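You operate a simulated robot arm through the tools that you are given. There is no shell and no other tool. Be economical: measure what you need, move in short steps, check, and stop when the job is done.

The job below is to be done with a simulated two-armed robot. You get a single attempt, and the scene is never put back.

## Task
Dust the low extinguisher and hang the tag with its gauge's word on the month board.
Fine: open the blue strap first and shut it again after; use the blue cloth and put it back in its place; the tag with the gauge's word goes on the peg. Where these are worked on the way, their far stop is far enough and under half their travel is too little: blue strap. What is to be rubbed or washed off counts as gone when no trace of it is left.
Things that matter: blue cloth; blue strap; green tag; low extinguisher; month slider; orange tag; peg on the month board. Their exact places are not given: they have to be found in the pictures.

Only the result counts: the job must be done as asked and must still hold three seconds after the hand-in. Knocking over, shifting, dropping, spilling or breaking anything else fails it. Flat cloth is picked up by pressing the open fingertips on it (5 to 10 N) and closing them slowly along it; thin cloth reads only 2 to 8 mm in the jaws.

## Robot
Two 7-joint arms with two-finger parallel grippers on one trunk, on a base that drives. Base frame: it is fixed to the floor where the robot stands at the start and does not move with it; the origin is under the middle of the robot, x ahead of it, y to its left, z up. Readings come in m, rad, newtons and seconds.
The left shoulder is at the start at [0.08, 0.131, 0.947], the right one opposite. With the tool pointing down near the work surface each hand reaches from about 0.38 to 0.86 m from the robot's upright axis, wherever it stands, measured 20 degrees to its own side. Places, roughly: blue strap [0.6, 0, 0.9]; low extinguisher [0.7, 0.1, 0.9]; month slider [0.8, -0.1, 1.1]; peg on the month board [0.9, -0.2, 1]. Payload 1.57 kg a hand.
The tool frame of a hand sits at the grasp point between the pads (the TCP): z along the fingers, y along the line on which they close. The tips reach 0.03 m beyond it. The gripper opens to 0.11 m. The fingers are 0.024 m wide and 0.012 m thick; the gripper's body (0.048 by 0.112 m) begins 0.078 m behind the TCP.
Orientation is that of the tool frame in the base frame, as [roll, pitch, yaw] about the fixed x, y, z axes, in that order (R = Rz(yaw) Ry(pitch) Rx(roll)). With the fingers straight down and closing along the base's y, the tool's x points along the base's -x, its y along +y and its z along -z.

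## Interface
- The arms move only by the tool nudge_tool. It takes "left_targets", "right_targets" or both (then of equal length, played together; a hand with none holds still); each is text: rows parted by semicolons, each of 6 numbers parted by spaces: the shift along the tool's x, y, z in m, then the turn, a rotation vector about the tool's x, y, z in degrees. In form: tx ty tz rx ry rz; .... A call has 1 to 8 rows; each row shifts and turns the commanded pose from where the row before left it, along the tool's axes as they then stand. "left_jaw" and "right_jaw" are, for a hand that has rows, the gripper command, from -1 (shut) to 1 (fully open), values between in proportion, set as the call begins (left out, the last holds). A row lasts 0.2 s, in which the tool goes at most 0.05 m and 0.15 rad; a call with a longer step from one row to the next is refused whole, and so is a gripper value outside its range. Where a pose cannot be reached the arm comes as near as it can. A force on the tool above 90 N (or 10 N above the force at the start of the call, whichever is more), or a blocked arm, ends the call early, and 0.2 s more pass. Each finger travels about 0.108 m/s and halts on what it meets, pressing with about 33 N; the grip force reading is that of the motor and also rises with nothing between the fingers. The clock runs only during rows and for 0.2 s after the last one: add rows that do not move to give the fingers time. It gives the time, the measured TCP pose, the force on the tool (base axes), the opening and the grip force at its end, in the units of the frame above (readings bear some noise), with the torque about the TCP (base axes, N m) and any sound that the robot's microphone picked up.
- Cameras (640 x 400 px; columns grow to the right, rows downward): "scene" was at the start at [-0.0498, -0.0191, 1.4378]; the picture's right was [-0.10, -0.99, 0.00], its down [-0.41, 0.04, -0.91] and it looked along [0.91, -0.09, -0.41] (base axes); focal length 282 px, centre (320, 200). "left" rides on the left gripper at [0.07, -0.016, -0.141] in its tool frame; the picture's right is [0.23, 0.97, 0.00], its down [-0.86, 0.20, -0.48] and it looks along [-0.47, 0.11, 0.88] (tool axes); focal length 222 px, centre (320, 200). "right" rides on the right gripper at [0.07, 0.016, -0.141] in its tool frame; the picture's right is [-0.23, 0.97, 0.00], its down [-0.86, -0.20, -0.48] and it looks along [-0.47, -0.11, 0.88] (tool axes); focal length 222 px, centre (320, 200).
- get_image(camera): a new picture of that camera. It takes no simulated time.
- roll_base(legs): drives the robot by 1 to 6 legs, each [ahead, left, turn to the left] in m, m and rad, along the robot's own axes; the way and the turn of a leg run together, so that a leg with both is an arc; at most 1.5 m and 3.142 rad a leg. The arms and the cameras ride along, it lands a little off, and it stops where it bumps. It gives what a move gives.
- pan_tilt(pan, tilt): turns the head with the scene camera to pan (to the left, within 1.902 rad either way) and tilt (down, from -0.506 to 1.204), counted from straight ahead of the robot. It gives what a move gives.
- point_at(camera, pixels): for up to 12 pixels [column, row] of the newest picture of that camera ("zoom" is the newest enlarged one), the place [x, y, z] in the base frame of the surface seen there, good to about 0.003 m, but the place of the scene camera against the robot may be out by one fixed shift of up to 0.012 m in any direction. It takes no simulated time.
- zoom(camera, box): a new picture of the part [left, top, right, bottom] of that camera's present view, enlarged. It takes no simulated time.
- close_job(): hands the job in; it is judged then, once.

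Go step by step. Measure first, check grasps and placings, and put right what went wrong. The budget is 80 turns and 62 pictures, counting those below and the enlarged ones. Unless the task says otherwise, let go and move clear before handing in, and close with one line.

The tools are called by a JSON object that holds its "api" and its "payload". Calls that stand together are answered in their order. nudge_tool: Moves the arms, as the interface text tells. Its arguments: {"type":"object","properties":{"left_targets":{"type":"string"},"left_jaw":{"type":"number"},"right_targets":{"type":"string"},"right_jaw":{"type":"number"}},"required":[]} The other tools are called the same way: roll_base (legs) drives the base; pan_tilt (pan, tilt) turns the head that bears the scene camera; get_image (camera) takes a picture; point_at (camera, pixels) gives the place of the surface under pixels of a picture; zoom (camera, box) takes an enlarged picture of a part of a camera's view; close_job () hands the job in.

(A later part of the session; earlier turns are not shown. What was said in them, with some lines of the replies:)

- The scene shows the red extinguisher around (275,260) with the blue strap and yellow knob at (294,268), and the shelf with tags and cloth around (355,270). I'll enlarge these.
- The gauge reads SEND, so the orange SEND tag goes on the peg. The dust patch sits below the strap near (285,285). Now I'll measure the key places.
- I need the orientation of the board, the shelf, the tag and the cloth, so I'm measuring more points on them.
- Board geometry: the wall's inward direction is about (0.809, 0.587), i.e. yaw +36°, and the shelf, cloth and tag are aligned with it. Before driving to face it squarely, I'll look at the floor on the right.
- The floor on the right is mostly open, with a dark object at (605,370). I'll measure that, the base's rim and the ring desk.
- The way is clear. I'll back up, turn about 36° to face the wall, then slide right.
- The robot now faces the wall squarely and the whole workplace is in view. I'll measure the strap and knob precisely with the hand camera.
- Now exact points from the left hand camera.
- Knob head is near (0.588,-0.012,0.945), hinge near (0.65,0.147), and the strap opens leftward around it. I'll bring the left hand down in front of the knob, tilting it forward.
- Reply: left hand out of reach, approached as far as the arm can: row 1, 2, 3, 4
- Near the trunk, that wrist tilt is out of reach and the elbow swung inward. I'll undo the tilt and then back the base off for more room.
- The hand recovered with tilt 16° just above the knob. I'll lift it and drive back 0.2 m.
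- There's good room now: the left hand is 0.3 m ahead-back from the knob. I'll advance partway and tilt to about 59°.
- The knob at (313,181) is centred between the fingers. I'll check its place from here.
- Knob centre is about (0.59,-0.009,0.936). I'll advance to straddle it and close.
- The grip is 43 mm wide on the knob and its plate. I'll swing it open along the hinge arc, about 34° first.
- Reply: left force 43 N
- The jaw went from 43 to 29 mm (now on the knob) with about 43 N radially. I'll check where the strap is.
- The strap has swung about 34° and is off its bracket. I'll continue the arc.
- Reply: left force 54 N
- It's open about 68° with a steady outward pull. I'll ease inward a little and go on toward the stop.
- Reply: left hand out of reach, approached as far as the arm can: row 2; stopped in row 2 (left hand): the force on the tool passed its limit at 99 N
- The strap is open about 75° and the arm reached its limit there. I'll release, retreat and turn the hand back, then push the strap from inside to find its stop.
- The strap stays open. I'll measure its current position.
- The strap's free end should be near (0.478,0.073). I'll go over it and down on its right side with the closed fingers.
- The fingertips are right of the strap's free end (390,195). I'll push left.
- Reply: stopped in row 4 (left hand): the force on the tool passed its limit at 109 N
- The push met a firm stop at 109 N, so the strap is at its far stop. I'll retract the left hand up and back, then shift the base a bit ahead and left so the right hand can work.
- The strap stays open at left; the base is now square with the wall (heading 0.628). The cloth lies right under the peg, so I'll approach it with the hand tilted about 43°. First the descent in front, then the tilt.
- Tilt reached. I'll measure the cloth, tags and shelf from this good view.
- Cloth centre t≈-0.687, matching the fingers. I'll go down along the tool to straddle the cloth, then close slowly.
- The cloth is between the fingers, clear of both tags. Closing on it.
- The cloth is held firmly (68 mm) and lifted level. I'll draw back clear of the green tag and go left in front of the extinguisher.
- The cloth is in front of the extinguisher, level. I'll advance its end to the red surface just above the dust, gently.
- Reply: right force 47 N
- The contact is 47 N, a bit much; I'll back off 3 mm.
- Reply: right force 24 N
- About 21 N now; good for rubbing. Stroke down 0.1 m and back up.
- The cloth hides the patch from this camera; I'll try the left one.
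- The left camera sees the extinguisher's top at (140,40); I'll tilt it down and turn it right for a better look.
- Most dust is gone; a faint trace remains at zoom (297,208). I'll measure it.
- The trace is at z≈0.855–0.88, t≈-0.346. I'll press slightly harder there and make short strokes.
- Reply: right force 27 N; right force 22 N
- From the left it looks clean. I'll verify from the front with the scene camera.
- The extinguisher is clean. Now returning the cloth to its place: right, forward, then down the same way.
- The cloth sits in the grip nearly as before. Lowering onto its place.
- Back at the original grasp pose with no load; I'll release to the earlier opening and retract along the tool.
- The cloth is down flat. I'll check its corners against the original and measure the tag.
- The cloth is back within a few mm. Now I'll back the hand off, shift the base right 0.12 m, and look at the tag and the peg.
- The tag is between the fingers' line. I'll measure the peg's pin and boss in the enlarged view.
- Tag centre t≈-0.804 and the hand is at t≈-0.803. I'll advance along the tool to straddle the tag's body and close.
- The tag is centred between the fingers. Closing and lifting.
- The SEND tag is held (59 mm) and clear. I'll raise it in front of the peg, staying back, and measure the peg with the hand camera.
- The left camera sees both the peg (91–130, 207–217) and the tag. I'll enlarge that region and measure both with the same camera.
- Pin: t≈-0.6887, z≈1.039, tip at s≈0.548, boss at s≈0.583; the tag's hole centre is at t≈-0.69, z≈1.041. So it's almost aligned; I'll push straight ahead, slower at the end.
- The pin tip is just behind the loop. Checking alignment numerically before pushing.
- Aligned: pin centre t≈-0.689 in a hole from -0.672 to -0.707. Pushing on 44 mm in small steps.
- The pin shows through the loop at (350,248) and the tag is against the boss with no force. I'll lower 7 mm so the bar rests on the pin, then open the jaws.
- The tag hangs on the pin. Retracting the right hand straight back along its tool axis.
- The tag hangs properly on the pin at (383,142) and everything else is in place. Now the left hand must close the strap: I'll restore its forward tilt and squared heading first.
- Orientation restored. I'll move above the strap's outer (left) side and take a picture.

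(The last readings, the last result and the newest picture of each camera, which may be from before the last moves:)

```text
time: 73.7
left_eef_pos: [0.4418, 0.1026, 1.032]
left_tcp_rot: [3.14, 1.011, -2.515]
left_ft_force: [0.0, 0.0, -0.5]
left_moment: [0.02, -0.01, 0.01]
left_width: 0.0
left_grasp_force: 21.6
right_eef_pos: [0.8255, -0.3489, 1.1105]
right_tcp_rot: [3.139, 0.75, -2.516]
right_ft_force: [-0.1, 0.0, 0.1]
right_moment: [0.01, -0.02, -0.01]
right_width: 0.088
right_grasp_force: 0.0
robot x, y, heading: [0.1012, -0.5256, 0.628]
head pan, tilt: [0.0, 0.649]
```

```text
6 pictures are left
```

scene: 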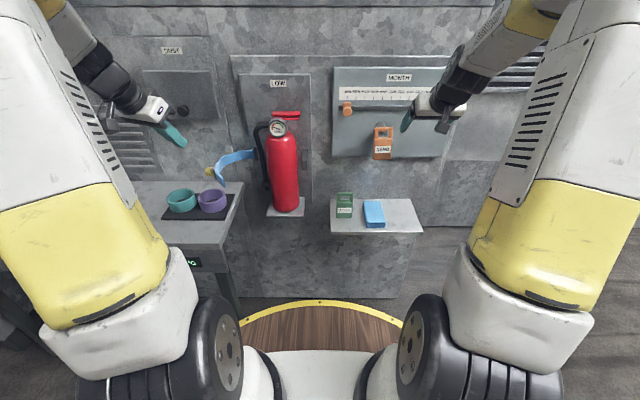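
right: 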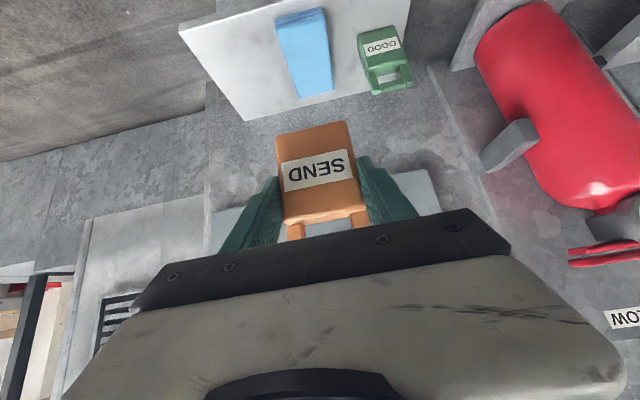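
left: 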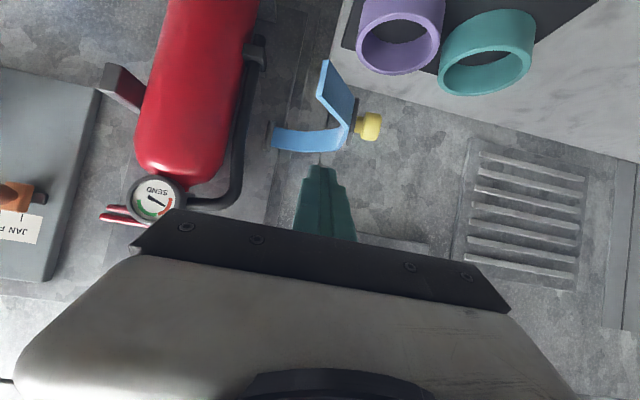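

Measuring the strap's free end, plate and knob from here.

{"api": "point_at", "payload": {"camera": "left", "pixels": [[325, 64], [322, 93], [340, 85], [345, 112], [351, 120], [375, 126], [368, 120], [340, 130], [300, 140], [275, 140]]}}

```text
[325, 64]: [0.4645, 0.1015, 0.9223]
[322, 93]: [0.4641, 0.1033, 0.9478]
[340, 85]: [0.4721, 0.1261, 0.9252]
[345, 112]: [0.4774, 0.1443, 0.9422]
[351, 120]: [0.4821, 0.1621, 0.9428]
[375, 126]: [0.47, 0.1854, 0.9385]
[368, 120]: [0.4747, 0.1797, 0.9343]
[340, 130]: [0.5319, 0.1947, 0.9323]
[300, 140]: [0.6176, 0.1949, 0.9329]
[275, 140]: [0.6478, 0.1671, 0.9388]
```

The strap is fully open (~85°), with its free end at (0.464,0.102). I'll drop the closed fingers onto its outer side and begin sweeping it back along the arc.

{"api": "nudge_tool", "payload": {"left_targets": "0.0063 0.027 -0.0102 0 0 0; 0.0314 0 0.0196 0 0 0; 0.0314 0 0.0196 0 0 0; 0 0 0 0 0 0"}}

{"api": "nudge_tool", "payload": {"left_targets": "-0.0032 -0.015 0.0051 0 0 0; 0.0074 -0.032 -0.0119 0 0 0; 0.0045 -0.034 -0.0072 0 0 0; 0.0013 -0.035 -0.0021 0 0 0; 0 0 0 0 0 0"}}

{"api": "get_image", "payload": {"camera": "left"}}

```text
time: 74.7
left_eef_pos: [0.4152, 0.1145, 0.9556]
left_tcp_rot: [3.14, 1.012, -2.513]
left_ft_force: [-0.1, 0.0, -0.4]
left_moment: [-0.03, 0.0, 0.0]
left_width: 0.0003
left_grasp_force: 21.8
right_eef_pos: [0.8255, -0.3506, 1.1097]
right_tcp_rot: [3.139, 0.749, -2.515]
right_ft_force: [0.1, 0.6, -0.1]
right_moment: [-0.01, 0.0, 0.02]
right_width: 0.0879
right_grasp_force: 0.1
robot x, y, heading: [0.1013, -0.5279, 0.632]
head pan, tilt: [0.0, 0.649]
```

```text
time: 75.9
left_eef_pos: [0.4673, 0.006, 0.9543]
left_tcp_rot: [3.141, 1.013, -2.511]
left_ft_force: [-0.5, 0.1, -0.1]
left_moment: [0.01, -0.01, 0.02]
left_width: 0.0
left_grasp_force: 21.7
right_eef_pos: [0.8257, -0.3488, 1.1099]
right_tcp_rot: [3.139, 0.748, -2.516]
right_ft_force: [-0.6, -0.2, 0.0]
right_moment: [0.05, 0.0, -0.01]
right_width: 0.0881
right_grasp_force: 0.1
robot x, y, heading: [0.0974, -0.5274, 0.628]
head pan, tilt: [0.0, 0.649]
```

```text
5 pictures are left
```

left: 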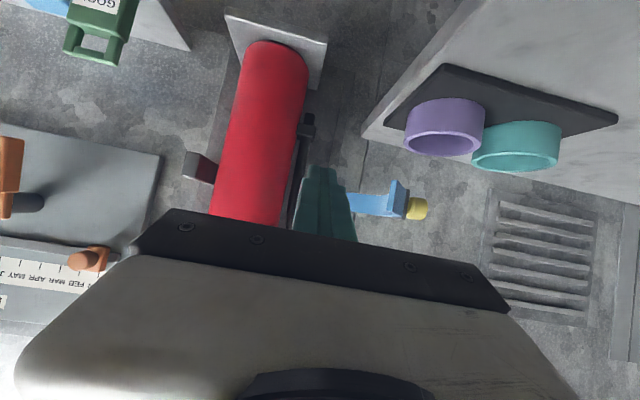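

The fingers passed just in front of the strap without touching it. I'll go back and place the tips about 3 cm deeper, then sweep again.

{"api": "nudge_tool", "payload": {"left_targets": "0 0.0417 0 0 0 0; 0 0.0417 0 0 0 0; 0 0.0417 0 0 0 0; -0.014 0 0.0225 0 0 0; -0.014 0 0.0225 0 0 0; 0 0 0 0 0 0"}}

{"api": "nudge_tool", "payload": {"left_targets": "-0.0011 -0.016 0.0017 0 0 0; 0.0069 -0.030 -0.011 0 0 0; 0.0061 -0.031 -0.0098 0 0 0; 0 0 0 0 0 0"}}

{"api": "get_image", "payload": {"camera": "left"}}

```text
time: 77.3
left_eef_pos: [0.4355, 0.1395, 0.9574]
left_tcp_rot: [-3.141, 1.013, -2.514]
left_ft_force: [0.5, -0.2, 0.3]
left_moment: [0.01, 0.03, 0.0]
left_width: 0.0
left_grasp_force: 21.3
right_eef_pos: [0.826, -0.3494, 1.1093]
right_tcp_rot: [3.138, 0.749, -2.514]
right_ft_force: [-0.3, 0.5, 0.1]
right_moment: [0.02, 0.01, 0.01]
right_width: 0.0882
right_grasp_force: 0.0
robot x, y, heading: [0.0999, -0.5258, 0.624]
head pan, tilt: [0.0, 0.649]
```

```text
time: 78.3
left_eef_pos: [0.464, 0.064, 0.9561]
left_tcp_rot: [3.141, 1.012, -2.515]
left_ft_force: [-0.2, -0.5, 0.4]
left_moment: [-0.05, -0.03, -0.01]
left_width: 0.0002
left_grasp_force: 21.2
right_eef_pos: [0.8244, -0.3495, 1.1097]
right_tcp_rot: [3.136, 0.75, -2.517]
right_ft_force: [0.1, 0.2, 0.6]
right_moment: [-0.02, -0.01, 0.0]
right_width: 0.0882
right_grasp_force: 0.0
robot x, y, heading: [0.1035, -0.5271, 0.626]
head pan, tilt: [0.0, 0.649]
```

```text
4 pictures are left
```

left: 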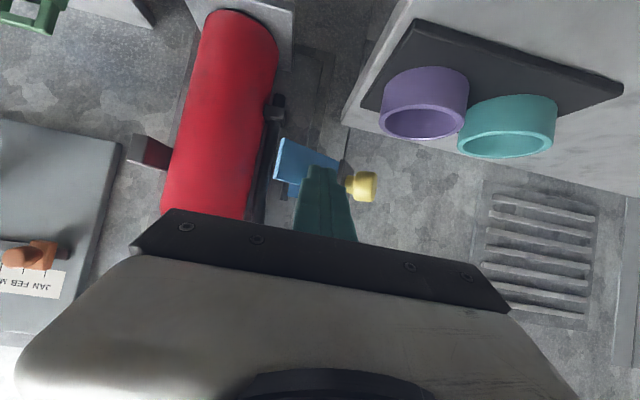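

Now the strap follows: its free end is at (283,155), on the closing side of the fingers. Measuring it.

{"api": "point_at", "payload": {"camera": "left", "pixels": [[280, 160], [278, 175], [300, 155], [335, 163], [342, 172], [365, 186], [368, 178]]}}

```text
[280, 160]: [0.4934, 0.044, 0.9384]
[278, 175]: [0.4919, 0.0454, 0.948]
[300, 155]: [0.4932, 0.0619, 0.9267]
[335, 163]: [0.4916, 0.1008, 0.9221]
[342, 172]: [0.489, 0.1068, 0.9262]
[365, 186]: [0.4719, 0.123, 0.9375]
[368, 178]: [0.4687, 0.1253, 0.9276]
```

The strap is at ~65° open, exactly as planned. Continuing the arc.

{"api": "nudge_tool", "payload": {"left_targets": "0.0045 -0.033 -0.0072 0 0 0; -0.0011 -0.034 0.0017 0 0 0; -0.0048 -0.035 0.0076 0 0 0; -0.0069 -0.032 0.011 0 0 0; -0.01 -0.028 0.0161 0 0 0; 0 0 0 0 0 0"}}

{"api": "get_image", "payload": {"camera": "left"}}

```text
time: 79.7
left_eef_pos: [0.5885, -0.0469, 0.9575]
left_tcp_rot: [3.141, 1.013, -2.515]
left_ft_force: [-0.9, -2.2, 2.0]
left_moment: [-0.03, -0.03, 0.0]
left_width: 0.0
left_grasp_force: 21.1
right_eef_pos: [0.8259, -0.3495, 1.11]
right_tcp_rot: [3.137, 0.751, -2.518]
right_ft_force: [-0.1, -0.3, 0.0]
right_moment: [-0.01, 0.03, -0.02]
right_width: 0.0879
right_grasp_force: 0.0
robot x, y, heading: [0.102, -0.5243, 0.63]
head pan, tilt: [0.0, 0.649]
```

```text
3 pictures are left
```

left: 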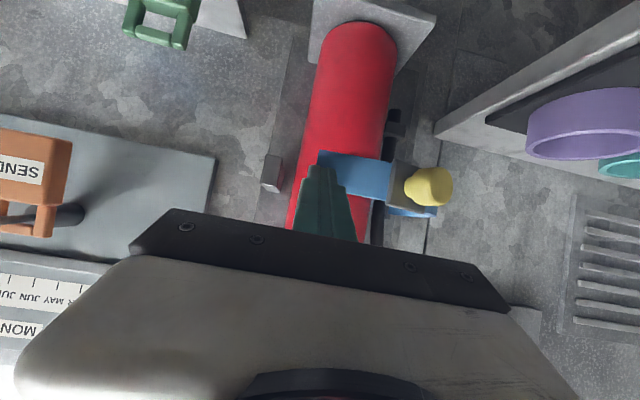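

The strap is now partway; its free end is right at the fingertips (320,158). Measuring.

{"api": "point_at", "payload": {"camera": "left", "pixels": [[322, 157], [335, 162], [355, 170], [380, 178], [398, 183], [430, 186], [418, 178], [271, 168]]}}

```text
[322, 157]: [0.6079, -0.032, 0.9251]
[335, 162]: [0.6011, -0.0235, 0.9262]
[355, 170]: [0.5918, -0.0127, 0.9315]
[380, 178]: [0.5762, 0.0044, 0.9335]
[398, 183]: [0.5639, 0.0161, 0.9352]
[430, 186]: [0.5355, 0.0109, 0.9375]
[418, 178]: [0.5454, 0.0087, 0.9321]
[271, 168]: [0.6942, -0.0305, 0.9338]
```

About 21° remain. I'll shift the tips 2 cm inward from the strap's end and push it the rest of the way, curving with it.

{"api": "nudge_tool", "payload": {"left_targets": "0.0063 0 -0.0102 0 0 0; 0 0.02 0 0 0 0; -0.0074 -0.008 0.0119 0 0 0; -0.0085 -0.014 0.0136 0 0 0; -0.0069 -0.011 0.011 0 0 0; -0.0048 -0.005 0.0076 0 0 0; 0 0 0 0 0 0"}}

```text
time: 81.3
left_eef_pos: [0.6383, -0.0465, 0.9569]
left_tcp_rot: [-3.136, 1.013, -2.525]
left_ft_force: [-0.8, -49.2, 22.0]
left_moment: [-0.57, -0.28, -0.6]
left_width: 0.0
left_grasp_force: 21.2
right_eef_pos: [0.8244, -0.3526, 1.1114]
right_tcp_rot: [3.136, 0.751, -2.52]
right_ft_force: [0.4, 0.1, 0.5]
right_moment: [0.0, -0.01, -0.02]
right_width: 0.0881
right_grasp_force: 0.1
robot x, y, heading: [0.1025, -0.5254, 0.623]
head pan, tilt: [0.0, 0.649]
```

There's 49 N of resistance, so the strap is near its stop. A picture to see the state.

{"api": "get_image", "payload": {"camera": "left"}}

{"api": "point_at", "payload": {"camera": "left", "pixels": [[322, 157], [300, 165], [340, 170], [360, 175], [375, 180], [271, 168], [280, 165], [380, 185], [390, 180], [350, 185]]}}

```text
2 pictures are left
```

left: 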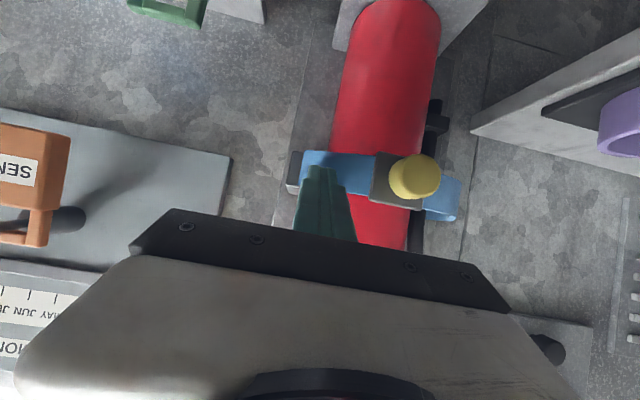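

```text
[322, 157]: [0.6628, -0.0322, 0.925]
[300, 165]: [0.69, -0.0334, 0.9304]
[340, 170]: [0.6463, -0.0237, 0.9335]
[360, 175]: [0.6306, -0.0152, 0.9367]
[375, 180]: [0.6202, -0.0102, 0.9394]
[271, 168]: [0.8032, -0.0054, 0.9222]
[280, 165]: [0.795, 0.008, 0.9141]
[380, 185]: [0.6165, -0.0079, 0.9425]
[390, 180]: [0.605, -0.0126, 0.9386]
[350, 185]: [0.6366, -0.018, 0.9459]
```

The strap end now lies on its bracket (300,165). Comparing the knob and end with their original places.

{"api": "point_at", "payload": {"camera": "left", "pixels": [[416, 178], [414, 190], [306, 156], [304, 162], [301, 158], [455, 190]]}}

```text
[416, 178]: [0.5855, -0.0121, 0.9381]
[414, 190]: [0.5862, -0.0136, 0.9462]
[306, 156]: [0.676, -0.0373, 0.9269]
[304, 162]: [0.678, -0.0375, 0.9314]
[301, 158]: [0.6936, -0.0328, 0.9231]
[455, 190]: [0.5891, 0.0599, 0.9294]
```

Knob and strap end are back to their original coordinates within 2 mm: closed. I'll ease off and retract the left hand, then check.

{"api": "nudge_tool", "payload": {"left_targets": "0.003 -0.009 -0.0045 0 0 0; 0.0159 0 -0.0255 0 0 0; 0.0212 0 -0.034 0 0 0; 0.0212 0 -0.034 0 0 0; 0 0 0 0 0 0"}}

{"api": "get_image", "payload": {"camera": "left"}}

```text
time: 82.5
left_eef_pos: [0.5433, -0.1146, 0.9567]
left_tcp_rot: [3.14, 1.012, -2.512]
left_ft_force: [-0.3, -0.1, 0.1]
left_moment: [0.0, 0.05, 0.01]
left_width: 0.0
left_grasp_force: 21.2
right_eef_pos: [0.8256, -0.3491, 1.1101]
right_tcp_rot: [3.137, 0.749, -2.519]
right_ft_force: [0.4, 0.3, 0.1]
right_moment: [-0.03, 0.01, -0.04]
right_width: 0.0883
right_grasp_force: 0.0
robot x, y, heading: [0.1013, -0.5274, 0.629]
head pan, tilt: [0.0, 0.649]
```

```text
1 pictures are left
```

left: 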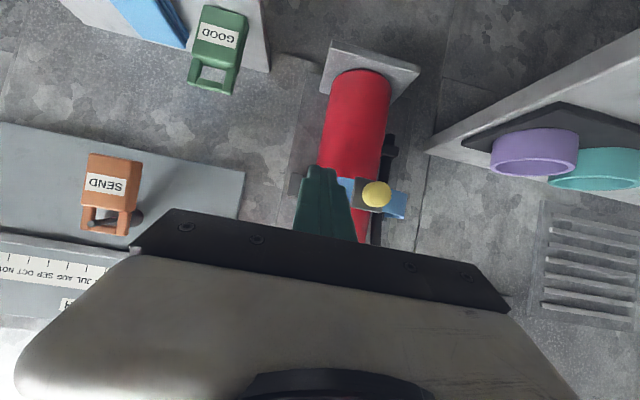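

{"api": "point_at", "payload": {"camera": "left", "pixels": [[375, 193], [376, 200], [362, 185], [348, 180], [295, 185], [402, 205]]}}

```text
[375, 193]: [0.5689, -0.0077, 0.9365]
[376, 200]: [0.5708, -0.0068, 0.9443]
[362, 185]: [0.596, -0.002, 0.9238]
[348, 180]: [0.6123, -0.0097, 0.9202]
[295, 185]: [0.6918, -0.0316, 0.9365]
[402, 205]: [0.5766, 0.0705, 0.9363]
```

The knob now reads (0.569,-0.008), so retracting dragged the strap open by ~6°, because the sloped contact slid. I'll push the knob's face straight in instead, which doesn't slide sideways.

{"api": "nudge_tool", "payload": {"left_targets": "0.0042 0.031 0.0027 0 0 0; 0.0042 0.031 0.0027 0 0 0; -0.0159 0 0.0255 0 0 0; -0.0106 0 0.017 0 0 0; -0.0053 0 0.0085 0 0 0; -0.0037 0 0.0059 0 0 0; 0 0 0 0 0 0; 0 0 0 0 0 0"}}

```text
time: 84.3
left_eef_pos: [0.5665, -0.0355, 0.9463]
left_tcp_rot: [-3.137, 1.007, -2.533]
left_ft_force: [-30.1, -80.4, 23.6]
left_moment: [0.06, -0.33, -1.35]
left_width: 0.0
left_grasp_force: 21.6
right_eef_pos: [0.8249, -0.3535, 1.1117]
right_tcp_rot: [3.137, 0.753, -2.518]
right_ft_force: [0.0, 0.5, 1.0]
right_moment: [0.03, -0.01, 0.03]
right_width: 0.0879
right_grasp_force: 0.2
robot x, y, heading: [0.0991, -0.5291, 0.628]
head pan, tilt: [0.0, 0.649]
```

The knob is pressed against its stop (71 N) with a side load of 47 N. I'll relieve the side load first, then ease off straight back.

{"api": "nudge_tool", "payload": {"left_targets": "0 -0.006 0 0 0 0; 0 -0.006 0 0 0 0; 0 0 0 0 0 0"}}

```text
time: 85.1
left_eef_pos: [0.5681, -0.0364, 0.9467]
left_tcp_rot: [-3.138, 1.01, -2.516]
left_ft_force: [-40.0, -60.4, 29.7]
left_moment: [0.08, -0.63, -0.64]
left_width: 0.0
left_grasp_force: 21.8
right_eef_pos: [0.8238, -0.3508, 1.1115]
right_tcp_rot: [3.136, 0.751, -2.517]
right_ft_force: [-0.6, -0.3, -0.3]
right_moment: [0.02, -0.04, 0.01]
right_width: 0.0881
right_grasp_force: 0.1
robot x, y, heading: [0.0979, -0.524, 0.632]
head pan, tilt: [0.0, 0.649]
```

Side load fell to 25 N. Relieving the rest and easing the push.

{"api": "nudge_tool", "payload": {"left_targets": "0 -0.008 0 0 0 0; 0 0 0 0 0 0; 0.0016 -0.002 -0.0025 0 0 0; 0 0 0 0 0 0"}}

```text
time: 86.1
left_eef_pos: [0.5687, -0.0378, 0.9464]
left_tcp_rot: [3.135, 1.013, -2.507]
left_ft_force: [-43.1, -8.3, 17.0]
left_moment: [0.39, -0.05, 0.65]
left_width: 0.0002
left_grasp_force: 21.3
right_eef_pos: [0.825, -0.3492, 1.111]
right_tcp_rot: [3.138, 0.749, -2.515]
right_ft_force: [-0.2, 0.4, -0.4]
right_moment: [0.0, -0.02, 0.0]
right_width: 0.0878
right_grasp_force: 0.1
robot x, y, heading: [0.1037, -0.528, 0.63]
head pan, tilt: [0.0, 0.649]
```

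Now the side load leans toward closing (+19 N on the tool). Retracting straight back.

{"api": "nudge_tool", "payload": {"left_targets": "0.0016 0 -0.0025 0 0 0; 0.0042 0 -0.0068 0 0 0; 0.0159 0 -0.0255 0 0 0; 0.0212 0 -0.034 0 0 0; 0.0212 0 -0.034 0 0 0; 0 0 0 0 0 0"}}

{"api": "get_image", "payload": {"camera": "left"}}

{"api": "point_at", "payload": {"camera": "left", "pixels": [[350, 185], [355, 190], [360, 190], [345, 190], [340, 185], [330, 180], [295, 185], [290, 180], [380, 195], [350, 180], [340, 175], [365, 195]]}}

```text
time: 87.5
left_eef_pos: [0.4985, -0.0996, 0.9416]
left_tcp_rot: [3.139, 1.012, -2.514]
left_ft_force: [-0.4, -0.7, -0.2]
left_moment: [0.01, 0.0, 0.0]
left_width: 0.0002
left_grasp_force: 21.6
left hand out of reach, approached as far as the arm can: row 5
right_eef_pos: [0.8264, -0.3497, 1.1107]
right_tcp_rot: [3.138, 0.749, -2.517]
right_ft_force: [0.3, -0.2, -0.6]
right_moment: [0.0, 0.03, -0.01]
right_width: 0.088
right_grasp_force: 0.0
robot x, y, heading: [0.1024, -0.5255, 0.632]
head pan, tilt: [0.0, 0.649]
```

```text
0 pictures are left
```

left: 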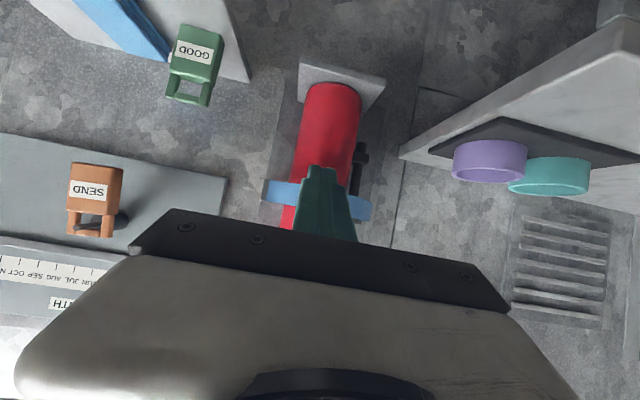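

```text
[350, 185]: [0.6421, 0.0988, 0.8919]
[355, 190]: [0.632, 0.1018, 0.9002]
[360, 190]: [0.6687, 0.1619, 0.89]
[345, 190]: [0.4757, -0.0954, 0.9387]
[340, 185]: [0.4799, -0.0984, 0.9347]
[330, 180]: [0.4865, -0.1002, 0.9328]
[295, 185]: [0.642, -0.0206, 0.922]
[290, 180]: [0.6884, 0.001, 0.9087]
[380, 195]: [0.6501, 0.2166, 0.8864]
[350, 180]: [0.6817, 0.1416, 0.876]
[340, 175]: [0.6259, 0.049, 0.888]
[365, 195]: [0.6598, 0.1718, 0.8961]
```

Pixel (295,185) hits the strap. I'll sample its free end near (266,190) and the hinge side (362,208).

{"api": "point_at", "payload": {"camera": "left", "pixels": [[266, 186], [268, 192], [272, 195], [280, 190], [290, 193], [298, 190], [362, 208], [368, 210], [355, 204], [265, 200], [264, 190]]}}

```text
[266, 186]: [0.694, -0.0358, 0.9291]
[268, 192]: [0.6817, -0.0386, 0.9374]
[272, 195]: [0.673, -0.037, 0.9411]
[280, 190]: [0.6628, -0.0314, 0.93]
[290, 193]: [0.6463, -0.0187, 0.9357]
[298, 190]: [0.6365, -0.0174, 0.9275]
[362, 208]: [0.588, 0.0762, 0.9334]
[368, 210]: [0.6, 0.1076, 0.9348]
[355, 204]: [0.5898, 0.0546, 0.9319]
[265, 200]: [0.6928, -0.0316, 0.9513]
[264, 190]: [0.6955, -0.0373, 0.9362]
```

The strap's end (0.68,-0.038), middle (0.663,-0.031) and hinge side (0.600,0.108) match their original closed places, so the strap is shut. In the last pictures the tag hangs on its pin, the extinguisher is clean, and the cloth is back on the shelf. Both hands are clear, so I'm handing in.

{"api": "close_job", "payload": {}}

```text
The job is handed in.
```

The job is handed in: the low extinguisher is dusted, with no trace of dust in the last pictures. The orange SEND tag hangs on the month board's peg. The blue cloth is back on the shelf, about 7 mm nearer the front edge than it started, and the blue strap is shut again.
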